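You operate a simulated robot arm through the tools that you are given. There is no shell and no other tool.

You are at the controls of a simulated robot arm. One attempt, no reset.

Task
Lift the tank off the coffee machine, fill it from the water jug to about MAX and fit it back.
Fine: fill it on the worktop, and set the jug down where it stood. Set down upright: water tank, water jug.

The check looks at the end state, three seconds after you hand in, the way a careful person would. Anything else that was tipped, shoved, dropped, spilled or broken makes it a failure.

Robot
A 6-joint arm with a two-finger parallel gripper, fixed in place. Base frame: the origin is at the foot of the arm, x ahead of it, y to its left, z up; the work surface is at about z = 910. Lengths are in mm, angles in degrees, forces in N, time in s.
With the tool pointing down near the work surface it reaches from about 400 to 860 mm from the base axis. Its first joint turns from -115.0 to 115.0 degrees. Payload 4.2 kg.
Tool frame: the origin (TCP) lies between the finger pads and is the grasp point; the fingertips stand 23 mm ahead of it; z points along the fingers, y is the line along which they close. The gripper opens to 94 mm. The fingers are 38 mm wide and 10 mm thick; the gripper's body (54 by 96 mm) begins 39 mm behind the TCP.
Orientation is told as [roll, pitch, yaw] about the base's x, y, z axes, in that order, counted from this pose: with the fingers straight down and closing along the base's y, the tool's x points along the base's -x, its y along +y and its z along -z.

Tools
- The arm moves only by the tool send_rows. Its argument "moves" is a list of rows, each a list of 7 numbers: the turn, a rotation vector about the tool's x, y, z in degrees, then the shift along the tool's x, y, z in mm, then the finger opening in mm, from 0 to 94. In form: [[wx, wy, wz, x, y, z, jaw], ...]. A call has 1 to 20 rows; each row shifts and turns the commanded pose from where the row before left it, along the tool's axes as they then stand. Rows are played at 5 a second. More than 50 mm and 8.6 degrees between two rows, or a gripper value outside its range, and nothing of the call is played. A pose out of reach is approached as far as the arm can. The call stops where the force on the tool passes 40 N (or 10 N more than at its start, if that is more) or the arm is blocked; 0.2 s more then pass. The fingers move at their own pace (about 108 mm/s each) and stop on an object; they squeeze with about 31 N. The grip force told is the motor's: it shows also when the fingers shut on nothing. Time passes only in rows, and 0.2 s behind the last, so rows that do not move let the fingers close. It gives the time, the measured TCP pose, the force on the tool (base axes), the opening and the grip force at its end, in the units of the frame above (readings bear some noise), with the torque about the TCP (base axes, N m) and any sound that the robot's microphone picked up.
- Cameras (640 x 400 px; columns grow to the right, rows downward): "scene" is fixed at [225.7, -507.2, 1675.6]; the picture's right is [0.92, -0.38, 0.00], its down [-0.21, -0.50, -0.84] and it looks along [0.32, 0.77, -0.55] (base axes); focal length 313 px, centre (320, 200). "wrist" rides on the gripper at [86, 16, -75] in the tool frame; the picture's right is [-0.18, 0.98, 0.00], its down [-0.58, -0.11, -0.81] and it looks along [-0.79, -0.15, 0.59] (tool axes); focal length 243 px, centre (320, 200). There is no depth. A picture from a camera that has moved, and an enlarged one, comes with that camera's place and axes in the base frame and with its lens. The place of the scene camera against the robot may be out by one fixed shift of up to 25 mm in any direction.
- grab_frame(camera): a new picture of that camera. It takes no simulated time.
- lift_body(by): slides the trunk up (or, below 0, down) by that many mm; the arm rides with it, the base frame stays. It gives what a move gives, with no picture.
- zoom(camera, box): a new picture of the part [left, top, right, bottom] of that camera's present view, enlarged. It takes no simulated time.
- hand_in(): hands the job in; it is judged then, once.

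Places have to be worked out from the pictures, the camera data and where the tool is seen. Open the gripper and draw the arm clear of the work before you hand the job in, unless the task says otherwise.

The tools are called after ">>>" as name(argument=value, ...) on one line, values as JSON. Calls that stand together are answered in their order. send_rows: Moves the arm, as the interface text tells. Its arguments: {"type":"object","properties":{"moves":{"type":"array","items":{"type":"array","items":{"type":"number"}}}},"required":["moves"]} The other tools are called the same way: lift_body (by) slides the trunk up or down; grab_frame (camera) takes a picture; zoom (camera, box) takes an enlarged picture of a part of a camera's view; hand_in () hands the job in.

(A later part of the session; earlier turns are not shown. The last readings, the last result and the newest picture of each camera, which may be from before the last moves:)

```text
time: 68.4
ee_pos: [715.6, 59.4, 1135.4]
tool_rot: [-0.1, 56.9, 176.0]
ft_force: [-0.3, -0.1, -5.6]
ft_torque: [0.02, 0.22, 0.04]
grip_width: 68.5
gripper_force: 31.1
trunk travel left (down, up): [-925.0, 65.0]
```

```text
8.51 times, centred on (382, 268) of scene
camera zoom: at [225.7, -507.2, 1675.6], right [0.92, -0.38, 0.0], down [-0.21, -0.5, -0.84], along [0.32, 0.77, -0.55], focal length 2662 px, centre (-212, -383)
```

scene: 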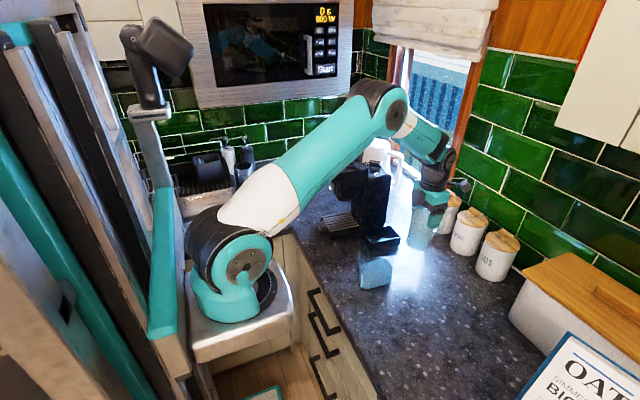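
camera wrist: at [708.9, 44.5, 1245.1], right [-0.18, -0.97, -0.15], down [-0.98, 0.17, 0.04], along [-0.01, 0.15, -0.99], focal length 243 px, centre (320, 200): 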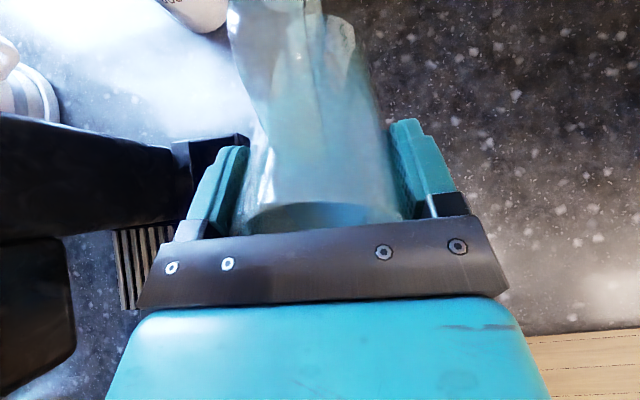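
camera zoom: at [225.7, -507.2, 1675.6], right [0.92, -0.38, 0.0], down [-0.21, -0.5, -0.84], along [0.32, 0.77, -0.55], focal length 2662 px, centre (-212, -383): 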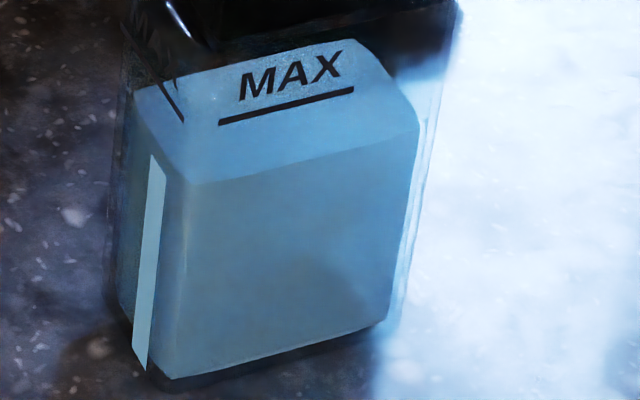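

The level stands roughly 28 mm below MAX (57% of the way). I'll tilt another 6° with the tip held, dwell and recheck.

>>> send_rows(moves=[[0, 1, 0, 0.27, 0, -0.85, 55], [0, 1, 0, 0.27, 0, -0.85, 55], [0, 1, 0, 0.27, 0, -0.85, 55], [0, 1, 0, 0.27, 0, -0.85, 55], [0, 1, 0, 0.27, 0, -0.85, 55], [0, 1, 0, 0.27, 0, -0.85, 55]])

>>> zoom(camera="scene", box=[360, 205, 430, 295])

>>> zoom(camera="scene", box=[360, 245, 405, 292])

```text
time: 69.8
ee_pos: [711.0, 59.2, 1139.4]
tool_rot: [-0.3, 62.9, 176.0]
ft_force: [0.2, -0.1, -4.9]
ft_torque: [0.0, 0.23, -0.01]
grip_width: 68.5
gripper_force: 30.9
trunk travel left (down, up): [-925.0, 65.0]
```

```text
4.44 times, centred on (395, 250) of scene
camera zoom: at [225.7, -507.2, 1675.6], right [0.92, -0.38, 0.0], down [-0.21, -0.5, -0.84], along [0.32, 0.77, -0.55], focal length 1390 px, centre (-13, -22)
```

zoom: 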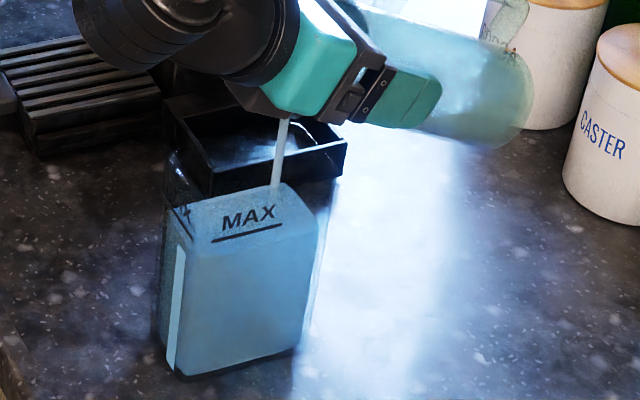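

```text
8.51 times, centred on (382, 268) of scene
camera zoom: at [225.7, -507.2, 1675.6], right [0.92, -0.38, 0.0], down [-0.21, -0.5, -0.84], along [0.32, 0.77, -0.55], focal length 2662 px, centre (-212, -383)
```

zoom: 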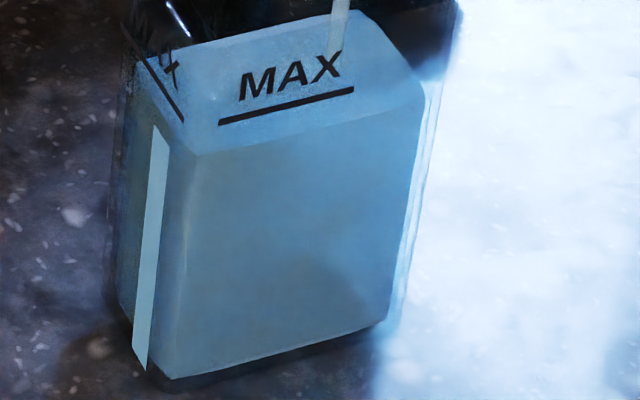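

Level now about 15 mm below MAX and still flowing. I'll hold and let it run.

>>> send_rows(moves=[[0, 0, 0, 0, 0, 0, 55], [0, 0, 0, 0, 0, 0, 55], [0, 0, 0, 0, 0, 0, 55], [0, 0, 0, 0, 0, 0, 55]])

>>> zoom(camera="scene", box=[360, 245, 405, 292])

>>> zoom(camera="scene", box=[360, 205, 430, 295])

```text
time: 70.8
ee_pos: [712.1, 60.7, 1138.6]
tool_rot: [-0.2, 62.9, 176.0]
ft_force: [0.1, 0.9, -5.3]
ft_torque: [0.01, 0.25, 0.01]
grip_width: 68.4
gripper_force: 31.0
trunk travel left (down, up): [-925.0, 65.0]
```

```text
8.51 times, centred on (382, 268) of scene
camera zoom: at [225.7, -507.2, 1675.6], right [0.92, -0.38, 0.0], down [-0.21, -0.5, -0.84], along [0.32, 0.77, -0.55], focal length 2662 px, centre (-212, -383)
```

zoom: 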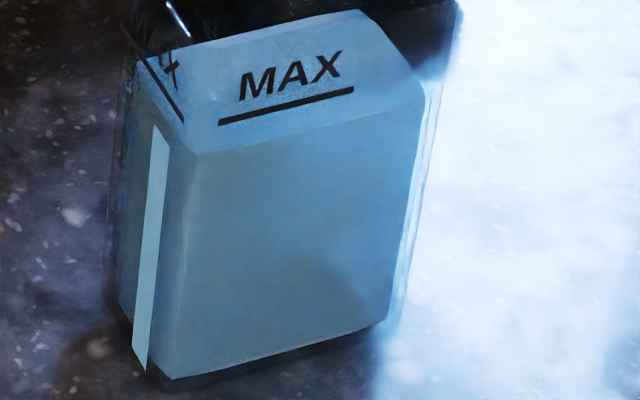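

```text
4.44 times, centred on (395, 250) of scene
camera zoom: at [225.7, -507.2, 1675.6], right [0.92, -0.38, 0.0], down [-0.21, -0.5, -0.84], along [0.32, 0.77, -0.55], focal length 1390 px, centre (-13, -22)
```

zoom: 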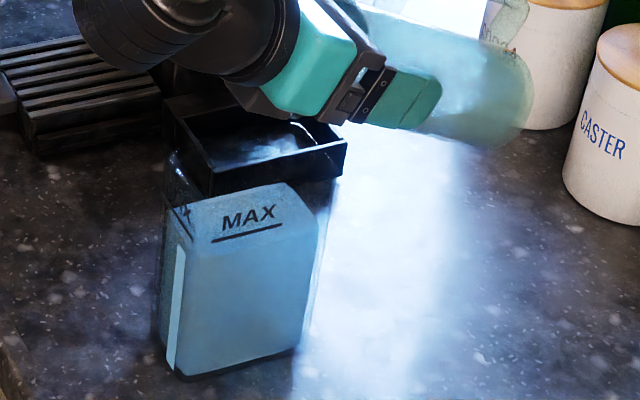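

About 14 mm still to go, flow paused at 63°. I'll tilt 4° more and dwell.

>>> send_rows(moves=[[0, 1, 0, 0.5, 0, -0.9, 55], [0, 1, 0, 0.5, 0, -0.9, 55], [0, 1, 0, 0.5, 0, -0.9, 55], [0, 0.8, 0, 0.5, 0, -0.8, 55], [0, 0, 0, 0, 0, 0, 55], [0, 0, 0, 0, 0, 0, 55], [0, 0, 0, 0, 0, 0, 55], [0, 0, 0, 0, 0, 0, 55]])

>>> zoom(camera="scene", box=[360, 245, 405, 292])

>>> zoom(camera="scene", box=[360, 205, 430, 295])

```text
time: 72.6
ee_pos: [709.4, 60.0, 1142.5]
tool_rot: [-0.2, 66.7, 176.0]
ft_force: [-0.4, -0.9, -3.9]
ft_torque: [0.01, 0.23, -0.03]
grip_width: 68.7
gripper_force: 31.0
trunk travel left (down, up): [-925.0, 65.0]
```

```text
8.51 times, centred on (382, 268) of scene
camera zoom: at [225.7, -507.2, 1675.6], right [0.92, -0.38, 0.0], down [-0.21, -0.5, -0.84], along [0.32, 0.77, -0.55], focal length 2662 px, centre (-212, -383)
```

zoom: 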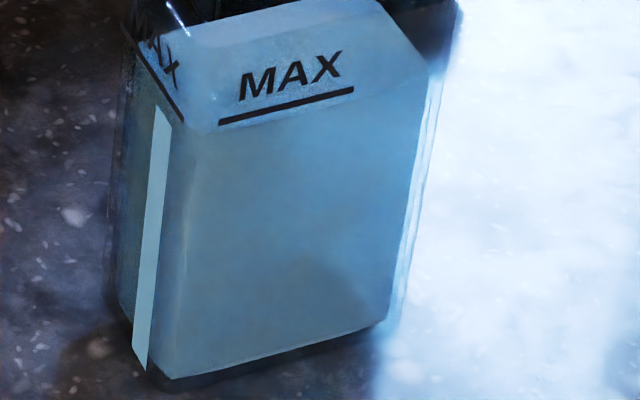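

```text
4.44 times, centred on (395, 250) of scene
camera zoom: at [225.7, -507.2, 1675.6], right [0.92, -0.38, 0.0], down [-0.21, -0.5, -0.84], along [0.32, 0.77, -0.55], focal length 1390 px, centre (-13, -22)
```

zoom: 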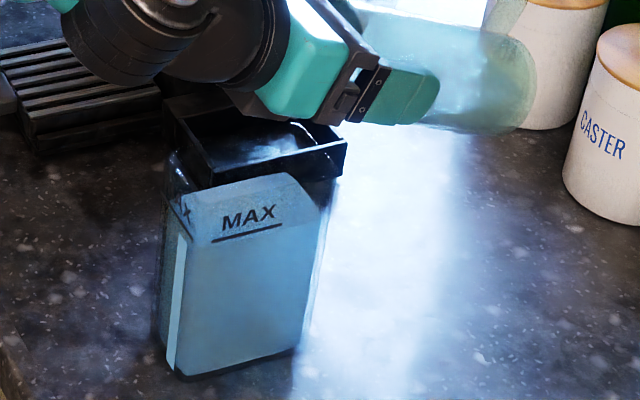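

The water is now only about 4–5 mm short of MAX. I'll add 1.5° more and let it finish.

>>> send_rows(moves=[[0, 0.75, 0, 0.37, 0, -0.67, 55], [0, 0.75, 0, 0.37, 0, -0.67, 55], [0, 0, 0, 0, 0, 0, 55], [0, 0, 0, 0, 0, 0, 55], [0, 0, 0, 0, 0, 0, 55], [0, 0, 0, 0, 0, 0, 55]])

>>> zoom(camera="scene", box=[360, 245, 405, 292])

>>> zoom(camera="scene", box=[367, 245, 390, 269])

```text
time: 74.0
ee_pos: [708.3, 60.1, 1145.4]
tool_rot: [-0.2, 68.2, 176.0]
ft_force: [-0.4, 0.1, -4.4]
ft_torque: [-0.01, 0.2, -0.01]
grip_width: 68.5
gripper_force: 31.1
trunk travel left (down, up): [-925.0, 65.0]
```

```text
8.51 times, centred on (382, 268) of scene
camera zoom: at [225.7, -507.2, 1675.6], right [0.92, -0.38, 0.0], down [-0.21, -0.5, -0.84], along [0.32, 0.77, -0.55], focal length 2662 px, centre (-212, -383)
```

zoom: 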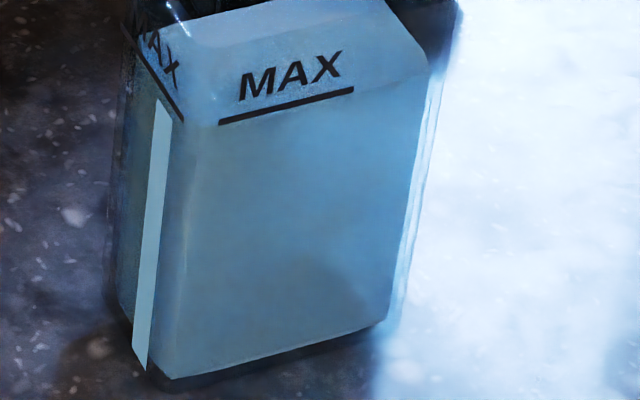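

```text
16.00 times, centred on (378, 257) of scene
camera zoom: at [225.7, -507.2, 1675.6], right [0.92, -0.38, 0.0], down [-0.21, -0.5, -0.84], along [0.32, 0.77, -0.55], focal length 5005 px, centre (-616, -712)
```

zoom: 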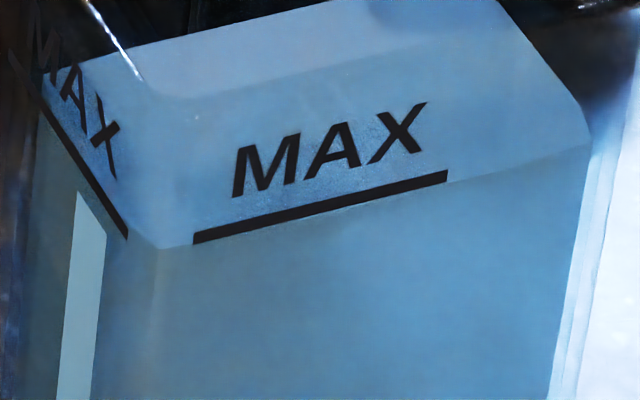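

The water edge is about 1–4 mm under the MAX line, depending on wall parallax. One last 0.8° to bring it right up to the mark.

>>> send_rows(moves=[[0, 0.8, 0, 0.3, 0, -0.6, 55], [0, 0, 0, 0, 0, 0, 55], [0, 0, 0, 0, 0, 0, 55], [0, 0, 0, 0, 0, 0, 55], [0, 0, 0, 0, 0, 0, 55]])

>>> zoom(camera="scene", box=[367, 245, 390, 269])

>>> zoom(camera="scene", box=[360, 205, 430, 295])

```text
time: 75.2
ee_pos: [708.1, 60.8, 1144.3]
tool_rot: [-0.3, 69.0, 175.9]
ft_force: [0.4, -0.3, -4.8]
ft_torque: [0.0, 0.21, 0.0]
grip_width: 68.3
gripper_force: 31.2
trunk travel left (down, up): [-925.0, 65.0]
```

```text
16.00 times, centred on (378, 257) of scene
camera zoom: at [225.7, -507.2, 1675.6], right [0.92, -0.38, 0.0], down [-0.21, -0.5, -0.84], along [0.32, 0.77, -0.55], focal length 5005 px, centre (-616, -712)
```

zoom: 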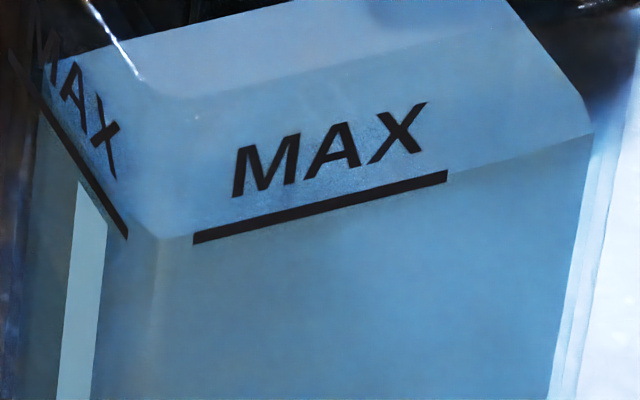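

```text
4.44 times, centred on (395, 250) of scene
camera zoom: at [225.7, -507.2, 1675.6], right [0.92, -0.38, 0.0], down [-0.21, -0.5, -0.84], along [0.32, 0.77, -0.55], focal length 1390 px, centre (-13, -22)
```

zoom: 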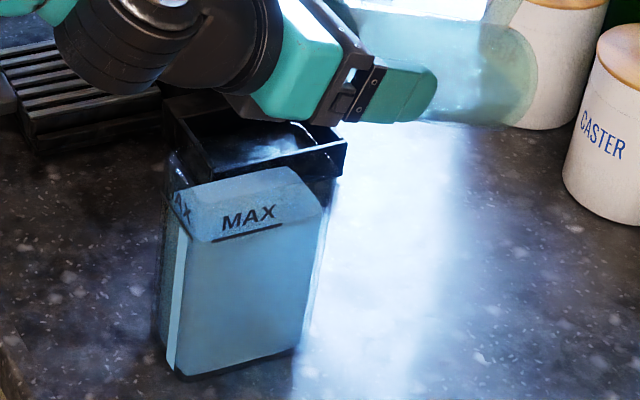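

The water line now coincides with the MAX mark. I'll tilt the jug back with the spout tip held over the tank, down to 15°.

>>> send_rows(moves=[[0, -4, 0, -1.35, 0, 3.13, 55], [0, -4, 0, -1.35, 0, 3.13, 55], [0, -4, 0, -1.35, 0, 3.13, 55], [0, -4, 0, -1.35, 0, 3.13, 55], [0, -4, 0, -1.35, 0, 3.13, 55], [0, -4, 0, -1.35, 0, 3.13, 55], [0, -4, 0, -2.3, 0, 3.5, 55], [0, -4, 0, -2.3, 0, 3.5, 55], [0, -4, 0, -2.3, 0, 3.5, 55], [0, -4, 0, -2.3, 0, 3.5, 55], [0, -4, 0, -2.3, 0, 3.5, 55], [0, -3.3, 0, 0.7, 0, 1, 55], [0, -3.3, 0, 0.7, 0, 1, 55], [0, -3.4, 0, 0.7, 0, 1, 55]])

>>> zoom(camera="scene", box=[350, 190, 460, 295])

```text
time: 78.2
ee_pos: [723.4, 59.5, 1105.0]
tool_rot: [0.0, 14.9, 176.2]
ft_force: [-1.2, -0.4, -3.6]
ft_torque: [0.0, 0.05, 0.0]
grip_width: 68.4
gripper_force: 30.7
trunk travel left (down, up): [-925.0, 65.0]
```

```text
3.81 times, centred on (405, 242) of scene
camera zoom: at [225.7, -507.2, 1675.6], right [0.92, -0.38, 0.0], down [-0.21, -0.5, -0.84], along [0.32, 0.77, -0.55], focal length 1192 px, centre (-4, 38)
```

zoom: 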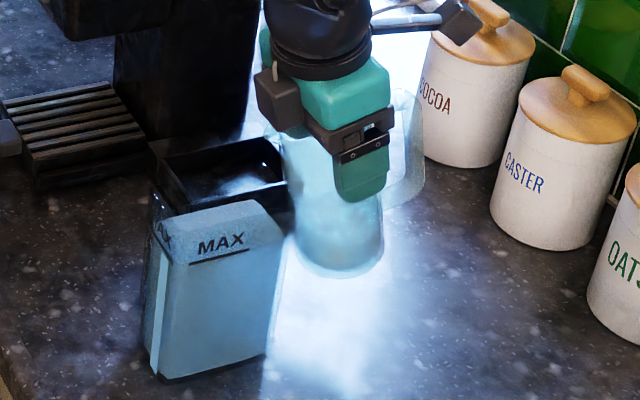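

No spill visible and the tank is at MAX. I'll back the jug away along +x and level it.

>>> send_rows(moves=[[0, 0, 0, 5, -0.4, -2, 55], [0, 0, 0, 10, -0.8, -4, 55], [0, 0, 0, 13, -1.1, -5, 55], [0, 0, 0, 14, -1.2, -5, 55], [0, 0, 0, 13, -1.1, -4, 55], [0, 0, 0, 8, -0.8, -2, 55], [0, -3.5, 0, 0, 0, 0, 55], [0, -4, 0, 0, 0, 0, 55], [0, -4, 0, 0, 0, 0, 55], [0, -3.4, 0, 0, 0, 0, 55], [0, 0, 0, 0, 0, 0, 55]])

>>> grab_frame(camera="scene")

```text
time: 80.6
ee_pos: [779.1, 59.8, 1143.0]
tool_rot: [0.0, 0.0, 176.3]
ft_force: [0.6, 0.4, -5.1]
ft_torque: [0.01, 0.01, 0.0]
grip_width: 68.4
gripper_force: 31.1
trunk travel left (down, up): [-925.0, 65.0]
```

```text
taken
```

scene: 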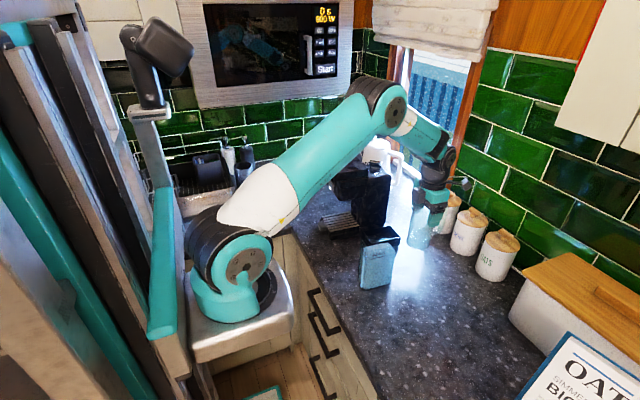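

Now I'll reverse the route: turn back to yaw 84, then go along -y and back over the jug's home spot.

>>> send_rows(moves=[[0, 0, 4, 0, 0, 0, 55], [0, 0, 7, 0, 0, 0, 55], [0, 0, 7.6, 0, 0, 0, 55], [0, 0, 7.6, 0, 0, 0, 55], [0, 0, 7.6, 0, 0, 0, 55], [0, 0, 7.6, 0, 0, 0, 55], [0, 0, 7.6, 0, 0, 0, 55], [0, 0, 7.6, 0, 0, 0, 55], [0, 0, 7.6, 0, 0, 0, 55], [0, 0, 7.6, 0, 0, 0, 55], [0, 0, 7.6, 0, 0, 0, 55], [0, 0, 7.6, 0, 0, 0, 55], [0, 0, 5.2, 0, 0, 0, 55], [0, 0, 0, 0, 0, 0, 55]])

>>> send_rows(moves=[[0, 0, 0, 10, -1, 0, 55], [0, 0, 0, 17, -1.8, 0, 55], [0, 0, 0, 20, -2, 0, 55], [0, 0, 0, 20, -2, 0, 55], [0, 0, 0, 20, -2, 0, 55], [0, 0, 0, 20, -2, 0, 55], [0, 0, 0, 18, -2, 0, 55], [0, 0, 0, 16, -1.8, 0, 55], [0, 0, 0, 8.5, -1, 0, 55], [0, 0, 0, 0, 0, 0, 55]])

```text
time: 83.6
ee_pos: [778.9, 60.2, 1142.7]
tool_rot: [0.0, -0.1, 83.9]
ft_force: [0.7, -0.4, -4.0]
ft_torque: [0.05, -0.04, 0.01]
grip_width: 68.6
gripper_force: 31.2
trunk travel left (down, up): [-925.0, 65.0]
```

```text
time: 85.8
ee_pos: [779.7, -88.5, 1142.6]
tool_rot: [-0.1, -0.2, 84.0]
ft_force: [0.2, -0.2, -3.7]
ft_torque: [-0.03, 0.0, 0.0]
grip_width: 68.7
gripper_force: 31.4
trunk travel left (down, up): [-925.0, 65.0]
```

Now straight back in -x to above the jug's original spot at (599.5,-90).

>>> send_rows(moves=[[0, 0, 0, 0.9, 8, 0, 55], [0, 0, 0, 1.8, 16, 0, 55], [0, 0, 0, 2.3, 20, 0, 55], [0, 0, 0, 2.3, 20, 0, 55], [0, 0, 0, 2.3, 20, 0, 55], [0, 0, 0, 2.3, 20, 0, 55], [0, 0, 0, 2.3, 20, 0, 55], [0, 0, 0, 2.3, 20, 0, 55], [0, 0, 0, 2.2, 20, 0, 55], [0, 0, 0, 1.1, 10, 0, 55], [0, 0, 0, 0.5, 5, 0, 55], [0, 0, 0, 0, 0, 0, 55]])

>>> grab_frame(camera="scene")

```text
time: 88.4
ee_pos: [598.4, -89.7, 1145.1]
tool_rot: [-0.1, -0.1, 84.1]
ft_force: [-0.3, -1.1, -4.6]
ft_torque: [0.02, 0.04, -0.03]
grip_width: 68.4
gripper_force: 30.9
trunk travel left (down, up): [-925.0, 65.0]
```

```text
taken
```

scene: 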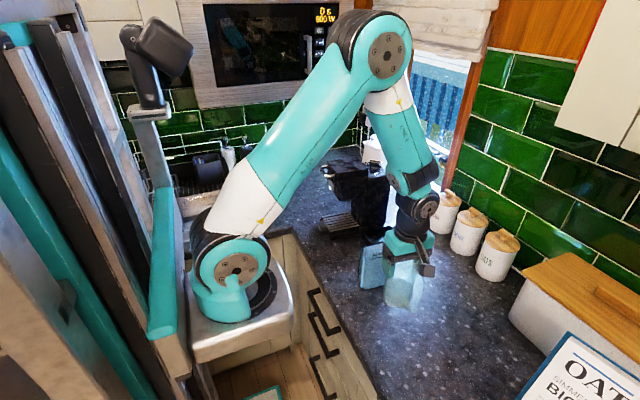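

I'm over the home spot. I'll lower the jug to about 10 mm above the worktop, then creep.

>>> send_rows(moves=[[0, 0, 0, 0, 0, 8, 55], [0, 0, 0, 0, 0, 15, 55], [0, 0, 0, 0, 0, 18, 55], [0, 0, 0, 0, 0, 18, 55], [0, 0, 0, 0, 0, 18, 55], [0, 0, 0, 0, 0, 15, 55], [0, 0, 0, 0, 0, 10, 55], [0, 0, 0, 0, 0, 5, 55], [0, 0, 0, 0, 0, 0, 55]])

>>> send_rows(moves=[[0, 0, 0, 0, 0, 2.5, 55], [0, 0, 0, 0, 0, 2, 55], [0, 0, 0, 0, 0, 2, 55], [0, 0, 0, 0, 0, 0, 55]])

```text
time: 90.4
ee_pos: [598.8, -90.0, 1035.8]
tool_rot: [-0.2, -0.1, 84.0]
ft_force: [0.4, 0.2, -4.1]
ft_torque: [0.02, 0.01, 0.01]
grip_width: 68.2
gripper_force: 31.0
trunk travel left (down, up): [-925.0, 65.0]
```

```text
time: 91.4
ee_pos: [599.2, -90.1, 1029.4]
tool_rot: [-0.1, -0.1, 83.9]
ft_force: [0.4, -0.2, -4.7]
ft_torque: [0.01, -0.02, 0.03]
grip_width: 68.4
gripper_force: 30.9
trunk travel left (down, up): [-925.0, 65.0]
```

Still hanging at z≈1029; I creep down 1 mm at a time to feel the surface.

>>> send_rows(moves=[[0, 0, 0, 0, 0, 1, 55], [0, 0, 0, 0, 0, 1, 55], [0, 0, 0, 0, 0, 0, 55]])

```text
time: 92.2
ee_pos: [599.0, -91.0, 1027.3]
tool_rot: [0.0, -0.2, 84.1]
ft_force: [-3.0, -1.1, 7.0]
ft_torque: [-0.3, 0.44, -0.02]
grip_width: 68.3
gripper_force: 30.8
trunk travel left (down, up): [-925.0, 65.0]
```

Contact at z≈1027, the same height as before. I'll ease up 0.4 mm and open the fingers slowly.

>>> send_rows(moves=[[0, 0, 0, 0, 0, -0.4, 55], [0, 0, 0, 0, 0, 0, 70], [0, 0, 0, 0, 0, 0, 76], [0, 0, 0, 0, 0, 0, 84], [0, 0, 0, 0, 0, 0, 92], [0, 0, 0, 0, 0, 0, 92]])

>>> grab_frame(camera="wrist")

>>> zoom(camera="scene", box=[350, 230, 450, 350])

```text
time: 93.6
ee_pos: [600.0, -90.6, 1029.3]
tool_rot: [0.0, -0.1, 84.0]
ft_force: [-0.2, 0.7, 0.8]
ft_torque: [-0.02, 0.0, -0.02]
grip_width: 91.8
gripper_force: 0.0
trunk travel left (down, up): [-925.0, 65.0]
```

```text
taken
camera wrist: at [572.5, -174.4, 1102.9], right [-0.96, 0.29, 0.0], down [0.17, 0.57, 0.81], along [0.23, 0.77, -0.59], focal length 243 px, centre (320, 200)
```

wrist: 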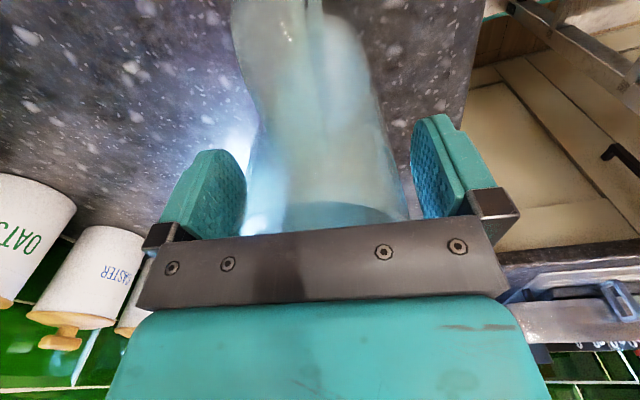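

```text
3.33 times, centred on (400, 290) of scene
camera zoom: at [225.7, -507.2, 1675.6], right [0.92, -0.38, 0.0], down [-0.21, -0.5, -0.84], along [0.32, 0.77, -0.55], focal length 1043 px, centre (53, -100)
```

zoom: 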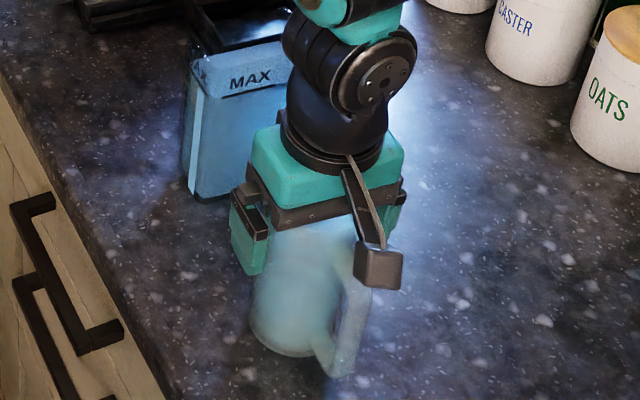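

The jug stands released at its home spot. I'll rise straight up 200 mm.

>>> send_rows(moves=[[0, 0, 0, 0, 0, -10, 92], [0, 0, 0, 0, 0, -20, 92], [0, 0, 0, 0, 0, -40, 92], [0, 0, 0, 0, 0, -45, 92], [0, 0, 0, 0, 0, -45, 92], [0, 0, 0, 0, 0, -40, 92]])

>>> grab_frame(camera="scene")

>>> zoom(camera="scene", box=[340, 220, 460, 350])

```text
time: 95.0
ee_pos: [598.1, -89.4, 1229.2]
tool_rot: [0.0, -0.1, 84.1]
ft_force: [0.8, -0.3, 0.1]
ft_torque: [0.03, 0.01, 0.02]
grip_width: 92.1
gripper_force: 0.1
trunk travel left (down, up): [-925.0, 65.0]
```

```text
taken
```

scene: 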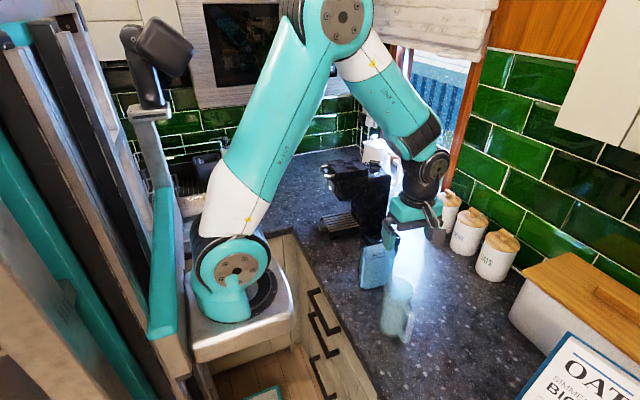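

```text
3.08 times, centred on (400, 285) of scene
camera zoom: at [225.7, -507.2, 1675.6], right [0.92, -0.38, 0.0], down [-0.21, -0.5, -0.84], along [0.32, 0.77, -0.55], focal length 962 px, centre (74, -62)
```

zoom: 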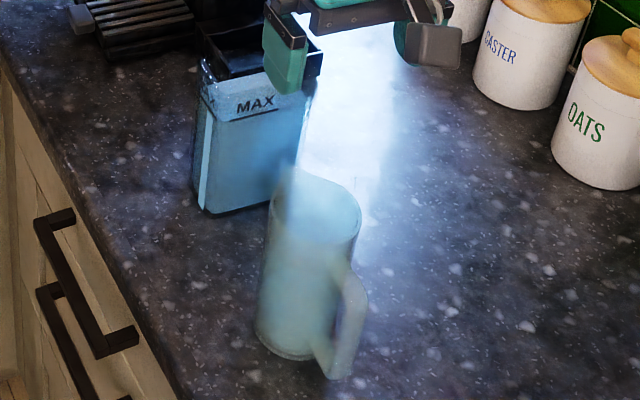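

Everything looks fine. Next I move over the tank at (638, 67) and turn back to yaw 176.

>>> send_rows(moves=[[0, 0, 0, -39.9, -6, 0, 92], [0, 0, 0, -39.9, -6, 0, 92], [0, 0, 0, -39.9, -6, 0, 92], [0, 0, 0, -39.9, -6, 0, 92], [0, 0, -7.68, 0, 0, 0, 74], [0, 0, -7.68, 0, 0, 0, 74], [0, 0, -7.68, 0, 0, 0, 74], [0, 0, -7.68, 0, 0, 0, 74], [0, 0, -7.68, 0, 0, 0, 74], [0, 0, -7.68, 0, 0, 0, 74], [0, 0, -7.68, 0, 0, 0, 74], [0, 0, -7.68, 0, 0, 0, 74], [0, 0, -7.68, 0, 0, 0, 74], [0, 0, -7.68, 0, 0, 0, 74], [0, 0, -7.68, 0, 0, 0, 74], [0, 0, -7.62, 0, 0, 0, 74], [0, 0, 0, 0, 0, 0, 74]])

>>> grab_frame(camera="wrist")

>>> zoom(camera="wrist", box=[240, 0, 400, 120])

```text
time: 98.6
ee_pos: [637.7, 65.2, 1226.1]
tool_rot: [0.0, 0.1, 176.2]
ft_force: [0.2, -0.2, 0.1]
ft_torque: [-0.01, -0.01, 0.0]
grip_width: 74.3
gripper_force: 0.0
trunk travel left (down, up): [-925.0, 65.0]
```

```text
taken
camera wrist: at [722.2, 44.0, 1302.7], right [-0.25, -0.97, 0.0], down [-0.57, 0.15, 0.81], along [-0.78, 0.2, -0.59], focal length 243 px, centre (320, 200)
```

wrist: 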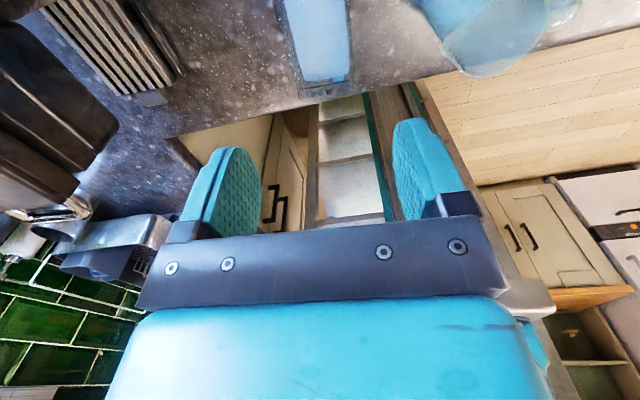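

```text
3.33 times, centred on (320, 60) of wrist
camera zoom: at [722.2, 44.0, 1302.7], right [-0.25, -0.97, 0.0], down [-0.57, 0.15, 0.81], along [-0.78, 0.2, -0.59], focal length 809 px, centre (320, 667)
```

zoom: 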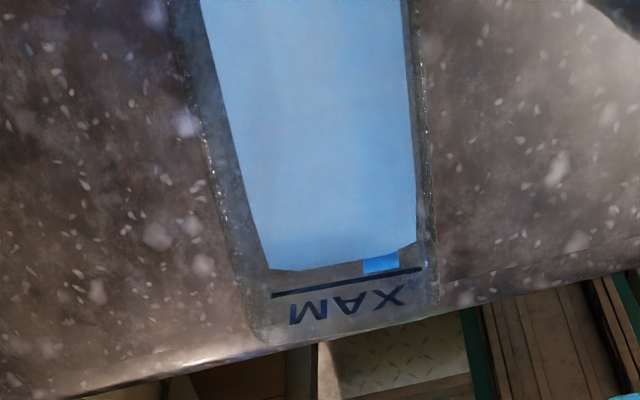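

In this view the waterline's relation to MAX is affected by parallax (somewhere 0–7 mm low). I'll take a level look from the front-right corner: yaw 130, tool tilted back 42°, camera lowered to about z 1052. First the pose up high.

>>> send_rows(moves=[[0, 0, 0, 27, 27.5, 0, 74], [0, 0, 0, 27, 27.5, 0, 74], [0, 0, 0, 27, 27.5, 0, 74], [0, 0, 7.7, 0, 0, 0, 74], [0, 0, 7.7, 0, 0, 0, 74], [0, 0, 7.7, 0, 0, 0, 74], [0, 0, 7.7, 0, 0, 0, 74], [0, 0, 7.7, 0, 0, 0, 74], [0, 0, 7.7, 0, 0, 0, 74], [0, -7, 0, 0, 0, 0, 74], [0, -7, 0, 0, 0, 0, 74], [0, -7, 0, 0, 0, 0, 74], [0, -7, 0, 0, 0, 0, 74], [0, -7, 0, 0, 0, 0, 74], [0, -7, 0, 0, 0, 0, 74]])

>>> grab_frame(camera="scene")

>>> grab_frame(camera="wrist")

```text
time: 101.8
ee_pos: [697.4, -20.9, 1221.2]
tool_rot: [-0.3, -41.8, 129.9]
ft_force: [0.3, 0.2, 0.1]
ft_torque: [-0.02, -0.02, 0.0]
grip_width: 73.9
gripper_force: 0.2
out of reach, approached as far as the arm can: row 15
trunk travel left (down, up): [-925.0, 65.0]
```

```text
taken
```

scene: 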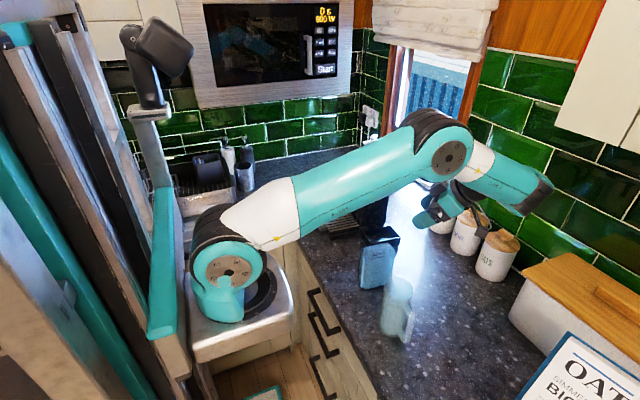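

```text
taken
camera wrist: at [757.8, -118.0, 1219.5], right [-0.84, -0.52, 0.12], down [0.15, -0.01, 0.99], along [-0.52, 0.85, 0.09], focal length 243 px, centre (320, 200)
```

wrist: 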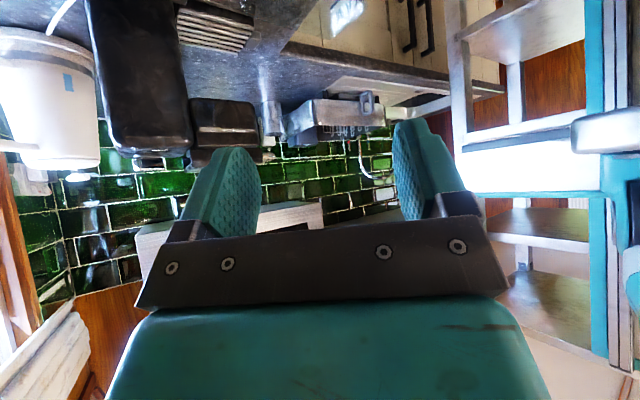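

The arm is near its limit at 42° tilt; I'll ease the tilt to 35° and come down only to a camera height near 1110, enough for a shallow view angle.

>>> send_rows(moves=[[0, 7, 0, 0, 0, 0, 74], [0, 0, 0, 23, 0, 32.8, 74], [0, 0, 0, 23, 0, 32.8, 74], [0, 0, 0, 20, 0, 28.5, 74]])

>>> grab_frame(camera="wrist")

>>> grab_frame(camera="scene")

```text
time: 102.8
ee_pos: [699.9, -19.8, 1108.1]
tool_rot: [-0.2, -35.0, 130.1]
ft_force: [-0.6, -0.1, 0.1]
ft_torque: [0.0, -0.02, -0.01]
grip_width: 73.9
gripper_force: 0.1
trunk travel left (down, up): [-925.0, 65.0]
```

```text
taken
camera wrist: at [758.3, -116.9, 1119.9], right [-0.85, -0.52, 0.1], down [0.07, 0.08, 0.99], along [-0.52, 0.85, -0.03], focal length 243 px, centre (320, 200)
```

wrist: 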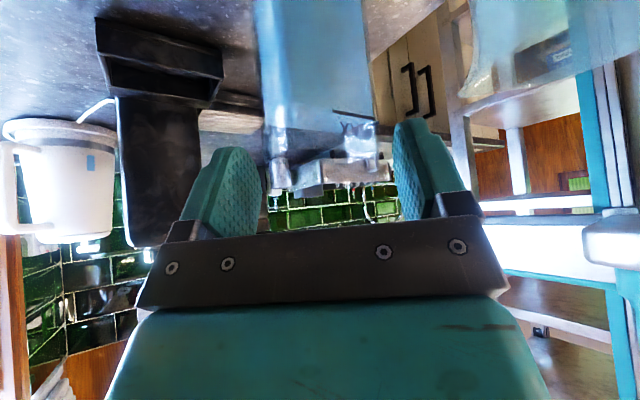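

```text
taken
```

scene: 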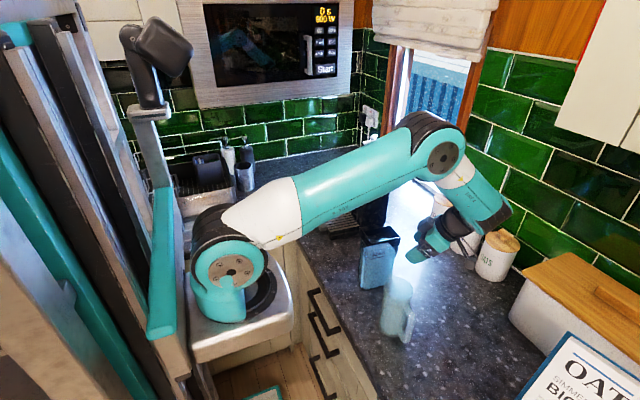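

The tank and its waterline are in view; enlarging that part.

>>> zoom(camera="wrist", box=[250, 80, 390, 190])

>>> zoom(camera="wrist", box=[310, 95, 385, 155])

```text
3.64 times, centred on (320, 135) of wrist
camera zoom: at [758.3, -116.9, 1119.9], right [-0.85, -0.52, 0.1], down [0.07, 0.08, 0.99], along [-0.52, 0.85, -0.03], focal length 882 px, centre (320, 436)
```

zoom: 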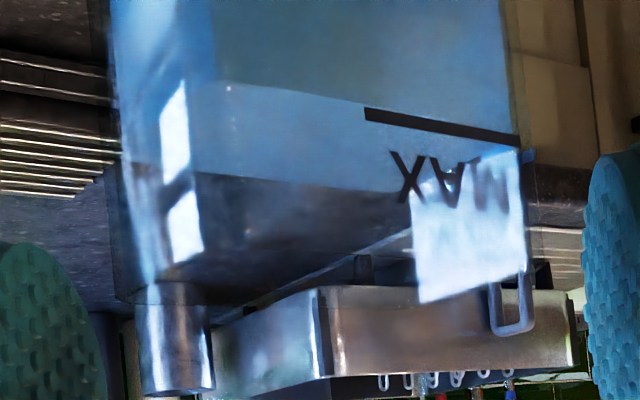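

```text
6.67 times, centred on (348, 125) of wrist
camera zoom: at [758.3, -116.9, 1119.9], right [-0.85, -0.52, 0.1], down [0.07, 0.08, 0.99], along [-0.52, 0.85, -0.03], focal length 1618 px, centre (137, 700)
```

zoom: 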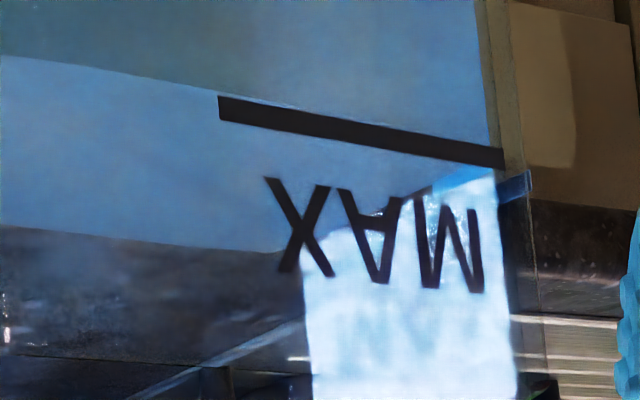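

In this shallow view the water's front edge lies right at the lower edge of the MAX line, about 2–4 mm below its centre, so it is filled to MAX. Now I retreat up, level the tool, and return over the tank at yaw 176.

>>> send_rows(moves=[[0, 0, 0, -23.5, 0, -33.6, 74], [0, 0, 0, -23.5, 0, -33.6, 74], [0, 0, 0, -23.5, 0, -33.6, 74], [0, 7, 0, 0, 0, 0, 74], [0, 7, 0, 0, 0, 0, 74], [0, 7, 0, 0, 0, 0, 74], [0, 7, 0, 0, 0, 0, 74], [0, 7, 0, 0, 0, 0, 74], [0, 0, -7.7, 0, 0, 0, 74], [0, 0, -7.7, 0, 0, 0, 74], [0, 0, -7.7, 0, 0, 0, 74], [0, 0, -7.7, 0, 0, 0, 74], [0, 0, -7.7, 0, 0, 0, 74], [0, 0, -7.6, 0, 0, 0, 74], [0, 0, 0, -22.4, -27.5, 0, 74], [0, 0, 0, -22.4, -27.5, 0, 74], [0, 0, 0, -22.4, -27.5, 0, 74], [0, 0, 0, 0, 0, 0, 74]])

>>> zoom(camera="wrist", box=[240, 0, 400, 120])

```text
time: 106.6
ee_pos: [634.1, 68.2, 1231.2]
tool_rot: [-0.1, 0.2, 176.0]
ft_force: [-0.1, -0.7, 0.3]
ft_torque: [0.02, 0.0, -0.02]
grip_width: 73.9
gripper_force: 0.0
trunk travel left (down, up): [-925.0, 65.0]
```

```text
3.33 times, centred on (320, 60) of wrist
camera zoom: at [719.3, 46.2, 1305.2], right [-0.25, -0.97, 0.0], down [-0.57, 0.15, 0.81], along [-0.78, 0.2, -0.59], focal length 809 px, centre (320, 667)
```

zoom: 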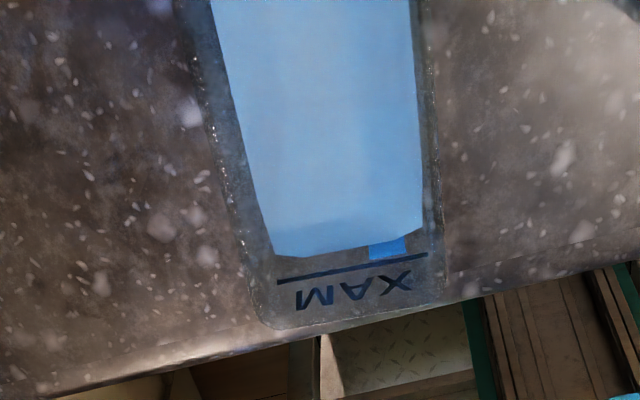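

I'm at (634,68); I correct to (638.3,66.8), then descend around the tank with the 74 mm opening to the same grip height.

>>> send_rows(moves=[[0, 0, -0.2, 4.3, 1.1, 0, 74], [0, 0, 0, 0, 0, 35, 74], [0, 0, 0, 0, 0, 40, 74], [0, 0, 0, 0, 0, 35, 74], [0, 0, 0, 0, 0, 10, 74], [0, 0, 0, 0, 0, 0, 74]])

>>> zoom(camera="wrist", box=[180, 80, 480, 240])

>>> zoom(camera="scene", box=[350, 200, 430, 290])

```text
time: 108.0
ee_pos: [641.3, 67.7, 1108.9]
tool_rot: [-0.1, 0.0, 176.2]
ft_force: [0.1, -1.2, -0.1]
ft_torque: [0.0, 0.01, -0.01]
grip_width: 74.2
gripper_force: 0.2
trunk travel left (down, up): [-925.0, 65.0]
```

```text
2.13 times, centred on (330, 160) of wrist
camera zoom: at [725.7, 45.6, 1184.1], right [-0.25, -0.97, 0.0], down [-0.57, 0.15, 0.81], along [-0.78, 0.2, -0.59], focal length 518 px, centre (299, 285)
```

zoom: 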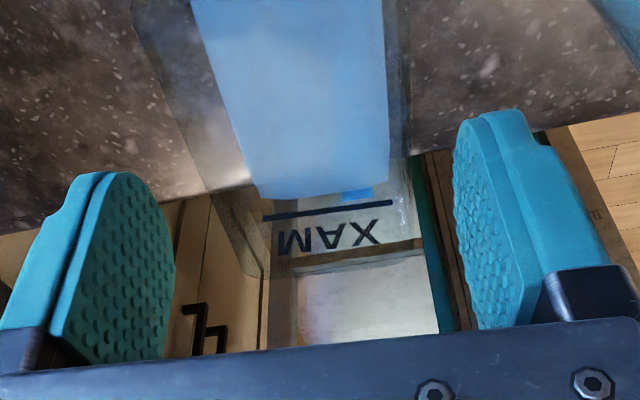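

```text
4.44 times, centred on (390, 245) of scene
camera zoom: at [225.7, -507.2, 1675.6], right [0.92, -0.38, 0.0], down [-0.21, -0.5, -0.84], along [0.32, 0.77, -0.55], focal length 1390 px, centre (9, 0)
```

zoom: 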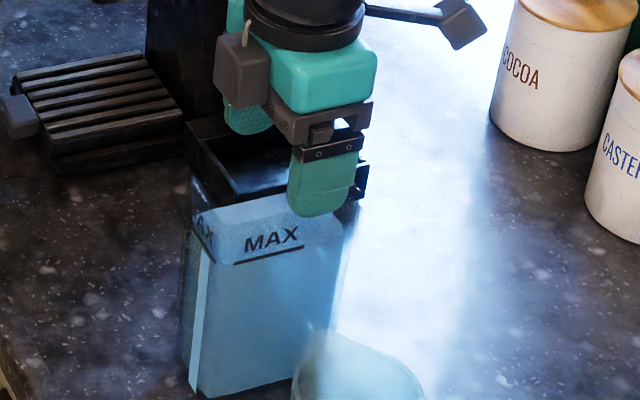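

The fingers straddle the tank symmetrically. The x reading shows 641, so I'll take a still reading before going lower.

>>> send_rows(moves=[[0, 0, 0, 0, 0, 0, 74]])

>>> send_rows(moves=[[0, 0, 0, 0, 0, 0, 74]])

```text
time: 108.4
ee_pos: [641.4, 67.3, 1108.6]
tool_rot: [0.0, 0.2, 176.2]
ft_force: [0.1, 0.1, -0.4]
ft_torque: [-0.01, 0.01, 0.04]
grip_width: 73.9
gripper_force: 0.1
trunk travel left (down, up): [-925.0, 65.0]
```

```text
time: 108.8
ee_pos: [641.5, 66.3, 1109.1]
tool_rot: [-0.1, 0.0, 176.2]
ft_force: [0.5, -0.3, -0.6]
ft_torque: [-0.01, 0.02, 0.02]
grip_width: 74.0
gripper_force: 0.2
trunk travel left (down, up): [-925.0, 65.0]
```

x is 641.4 against 638.7 at release, so I shift -2.7 mm and descend the remaining 53 mm.

>>> send_rows(moves=[[0, 0, 0, -2.7, 0, 0, 74], [0, 0, 0, 0, 0, 20, 74], [0, 0, 0, 0, 0, 20, 74], [0, 0, 0, 0, 0, 12, 74], [0, 0, 0, 0, 0, 0, 74]])

>>> zoom(camera="scene", box=[350, 200, 430, 290])

```text
time: 110.0
ee_pos: [638.7, 66.4, 1056.5]
tool_rot: [0.0, 0.1, 176.1]
ft_force: [0.2, 0.2, -0.1]
ft_torque: [0.02, 0.03, -0.02]
grip_width: 73.9
gripper_force: 0.0
trunk travel left (down, up): [-925.0, 65.0]
```

```text
4.44 times, centred on (390, 245) of scene
camera zoom: at [225.7, -507.2, 1675.6], right [0.92, -0.38, 0.0], down [-0.21, -0.5, -0.84], along [0.32, 0.77, -0.55], focal length 1390 px, centre (9, 0)
```

zoom: 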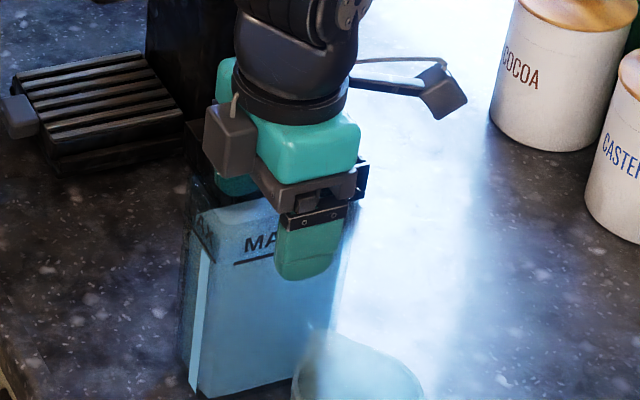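

At the same grip pose as before (638.7, 66.4, 1056.5). I close on the tank and do a small test lift.

>>> send_rows(moves=[[0, 0, 0, 0, 0, 0, 66], [0, 0, 0, 0, 0, 0, 60], [0, 0, 0, 0, 0, 0, 55], [0, 0, 0, 0, 0, 0, 45], [0, 0, 0, 0, 0, 0, 40], [0, 0, 0, 0, 0, 0, 40]])

>>> send_rows(moves=[[0, 0, 0, 0, 0, -3, 40], [0, 0, 0, 0, 0, -4, 40], [0, 0, 0, 0, 0, -4, 40], [0, 0, 0, 0, 0, 0, 40]])

>>> zoom(camera="scene", box=[350, 200, 430, 290])

```text
time: 111.4
ee_pos: [639.3, 66.9, 1056.5]
tool_rot: [-0.1, 0.1, 176.2]
ft_force: [-0.2, -1.6, 0.2]
ft_torque: [-0.32, -0.11, 0.1]
grip_width: 58.1
gripper_force: 31.0
trunk travel left (down, up): [-925.0, 65.0]
```

```text
time: 112.4
ee_pos: [639.8, 66.5, 1068.3]
tool_rot: [-0.2, 0.2, 176.2]
ft_force: [0.7, -0.4, -8.1]
ft_torque: [0.0, -0.02, 0.01]
grip_width: 58.0
gripper_force: 31.0
trunk travel left (down, up): [-925.0, 65.0]
```

```text
4.44 times, centred on (390, 245) of scene
camera zoom: at [225.7, -507.2, 1675.6], right [0.92, -0.38, 0.0], down [-0.21, -0.5, -0.84], along [0.32, 0.77, -0.55], focal length 1390 px, centre (9, 0)
```

zoom: 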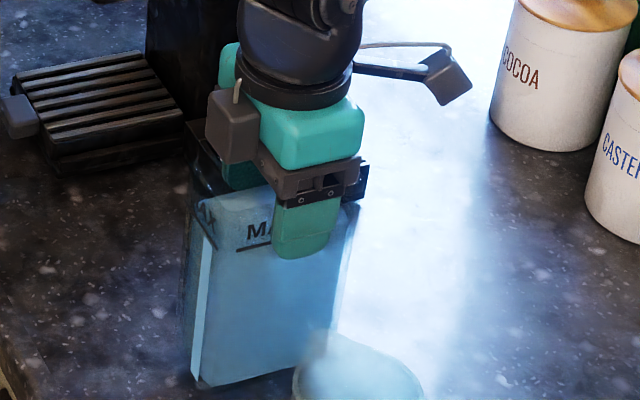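

The load is 8.1 N and the tank hangs straight. I'll lift it slowly to z≈1155.

>>> send_rows(moves=[[0, 0, 0, 0, 0, -4, 40], [0, 0, 0, 0, 0, -8, 40], [0, 0, 0, 0, 0, -11, 40], [0, 0, 0, 0, 0, -13, 40], [0, 0, 0, 0, 0, -13, 40], [0, 0, 0, 0, 0, -13, 40], [0, 0, 0, 0, 0, -11, 40], [0, 0, 0, 0, 0, -8, 40], [0, 0, 0, 0, 0, -4, 40], [0, 0, 0, 0, 0, -2, 40], [0, 0, 0, 0, 0, 0, 40]])

>>> send_rows(moves=[[0, 0, 0, 3, -1.9, 0, 40], [0, 0, 0, 7, -4.2, 0, 40], [0, 0, 0, 11, -6.6, 0, 40], [0, 0, 0, 13, -7.8, 0, 40], [0, 0, 0, 14, -8.4, 0, 40], [0, 0, 0, 14, -8.4, 0, 40], [0, 0, 0, 14, -8.4, 0, 40], [0, 0, 0, 13, -7.8, 0, 40], [0, 0, 0, 10, -6, 0, 40], [0, 0, 0, 7, -4.2, 0, 40], [0, 0, 0, 4, -2.4, 0, 40], [0, 0, 0, 1.7, -1, 0, 40], [0, 0, 0, 0, 0, 0, 40]])

>>> grab_frame(camera="scene")

```text
time: 114.8
ee_pos: [638.7, 65.0, 1154.7]
tool_rot: [-0.2, 0.1, 176.2]
ft_force: [0.6, -0.7, -7.1]
ft_torque: [-0.03, -0.01, -0.01]
grip_width: 57.7
gripper_force: 30.8
trunk travel left (down, up): [-925.0, 65.0]
```

```text
time: 117.6
ee_pos: [754.6, 124.2, 1153.9]
tool_rot: [-0.2, 0.1, 176.2]
ft_force: [-0.7, -0.4, -7.6]
ft_torque: [0.02, -0.04, -0.02]
grip_width: 58.0
gripper_force: 30.9
trunk travel left (down, up): [-925.0, 65.0]
```

```text
taken
```

scene: 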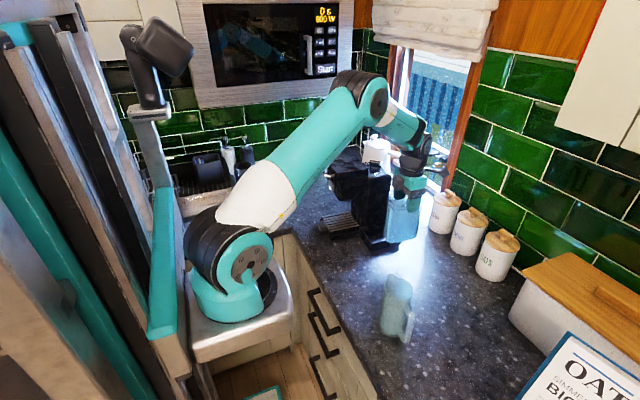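

Tank hanging steady at (754.6,124). Next, straight +y back above the tray, to y≈221.8.

>>> send_rows(moves=[[0, 0, 0, -0.2, -3, 0, 40], [0, 0, 0, -0.4, -7, 0, 40], [0, 0, 0, -0.7, -11, 0, 40], [0, 0, 0, -0.8, -13, 0, 40], [0, 0, 0, -0.9, -14, 0, 40], [0, 0, 0, -0.9, -14, 0, 40], [0, 0, 0, -0.8, -13, 0, 40], [0, 0, 0, -0.6, -10, 0, 40], [0, 0, 0, -0.4, -7, 0, 40], [0, 0, 0, -0.3, -4, 0, 40], [0, 0, 0, -0.1, -1.4, 0, 40], [0, 0, 0, 0, 0, 0, 40]])

>>> send_rows(moves=[[0, 0, 0, 0, 0, 0, 40]])

>>> zoom(camera="scene", box=[340, 150, 430, 255])

>>> grab_frame(camera="wrist")

```text
time: 120.2
ee_pos: [756.1, 223.4, 1154.9]
tool_rot: [-0.1, 0.1, 176.1]
ft_force: [-0.3, 0.5, -7.0]
ft_torque: [-0.03, 0.05, 0.01]
grip_width: 58.1
gripper_force: 30.7
trunk travel left (down, up): [-925.0, 65.0]
```

```text
time: 120.6
ee_pos: [755.2, 223.5, 1154.5]
tool_rot: [-0.1, 0.1, 176.1]
ft_force: [-1.1, -0.2, -7.8]
ft_torque: [0.0, -0.01, -0.02]
grip_width: 57.9
gripper_force: 31.4
trunk travel left (down, up): [-925.0, 65.0]
```

```text
3.81 times, centred on (385, 202) of scene
camera zoom: at [225.7, -507.2, 1675.6], right [0.92, -0.38, 0.0], down [-0.21, -0.5, -0.84], along [0.32, 0.77, -0.55], focal length 1192 px, centre (72, 190)
```

zoom: 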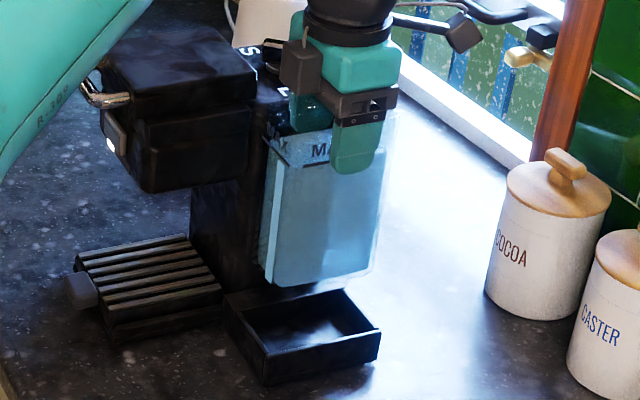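

```text
taken
camera wrist: at [839.7, 201.8, 1230.4], right [-0.25, -0.97, 0.0], down [-0.57, 0.15, 0.81], along [-0.78, 0.2, -0.59], focal length 243 px, centre (320, 200)
```

wrist: 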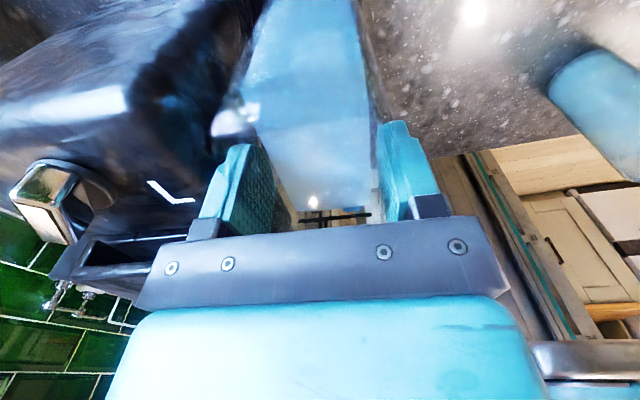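

I read y=223.4 against 221.4 at the first lift, so I nudge -2 mm in y, then lower to just above the tray rim and check.

>>> send_rows(moves=[[0, 0, 0, -0.4, 2, 0, 40], [0, 0, 0, 0, 0, 5, 40], [0, 0, 0, 0, 0, 10, 40], [0, 0, 0, 0, 0, 12, 40], [0, 0, 0, 0, 0, 10, 40], [0, 0, 0, 0, 0, 7, 40], [0, 0, 0, 0, 0, 4, 40], [0, 0, 0, 0, 0, 0, 40]])

>>> send_rows(moves=[[0, 0, 0, 0, 0, 0, 40]])

>>> zoom(camera="scene", box=[350, 190, 420, 255])

```text
time: 122.4
ee_pos: [753.8, 221.0, 1107.6]
tool_rot: [-0.2, 0.2, 176.3]
ft_force: [-0.6, 0.1, -8.3]
ft_torque: [0.0, -0.02, 0.02]
grip_width: 57.7
gripper_force: 31.2
trunk travel left (down, up): [-925.0, 65.0]
```

```text
time: 122.8
ee_pos: [755.2, 222.3, 1107.4]
tool_rot: [-0.1, 0.2, 176.2]
ft_force: [-0.2, 0.7, -7.4]
ft_torque: [-0.01, -0.03, -0.01]
grip_width: 58.0
gripper_force: 30.8
trunk travel left (down, up): [-925.0, 65.0]
```

```text
6.15 times, centred on (385, 222) of scene
camera zoom: at [225.7, -507.2, 1675.6], right [0.92, -0.38, 0.0], down [-0.21, -0.5, -0.84], along [0.32, 0.77, -0.55], focal length 1925 px, centre (-80, 62)
```

zoom: 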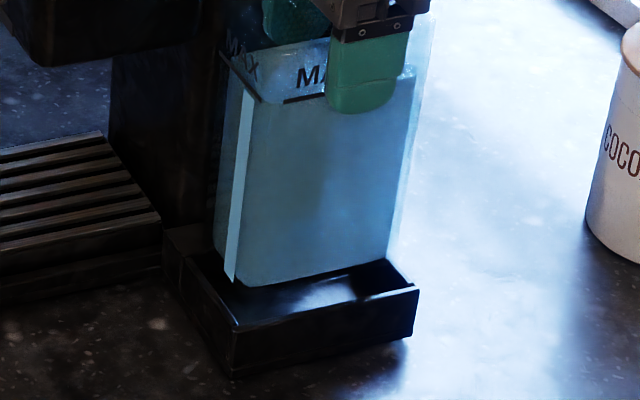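

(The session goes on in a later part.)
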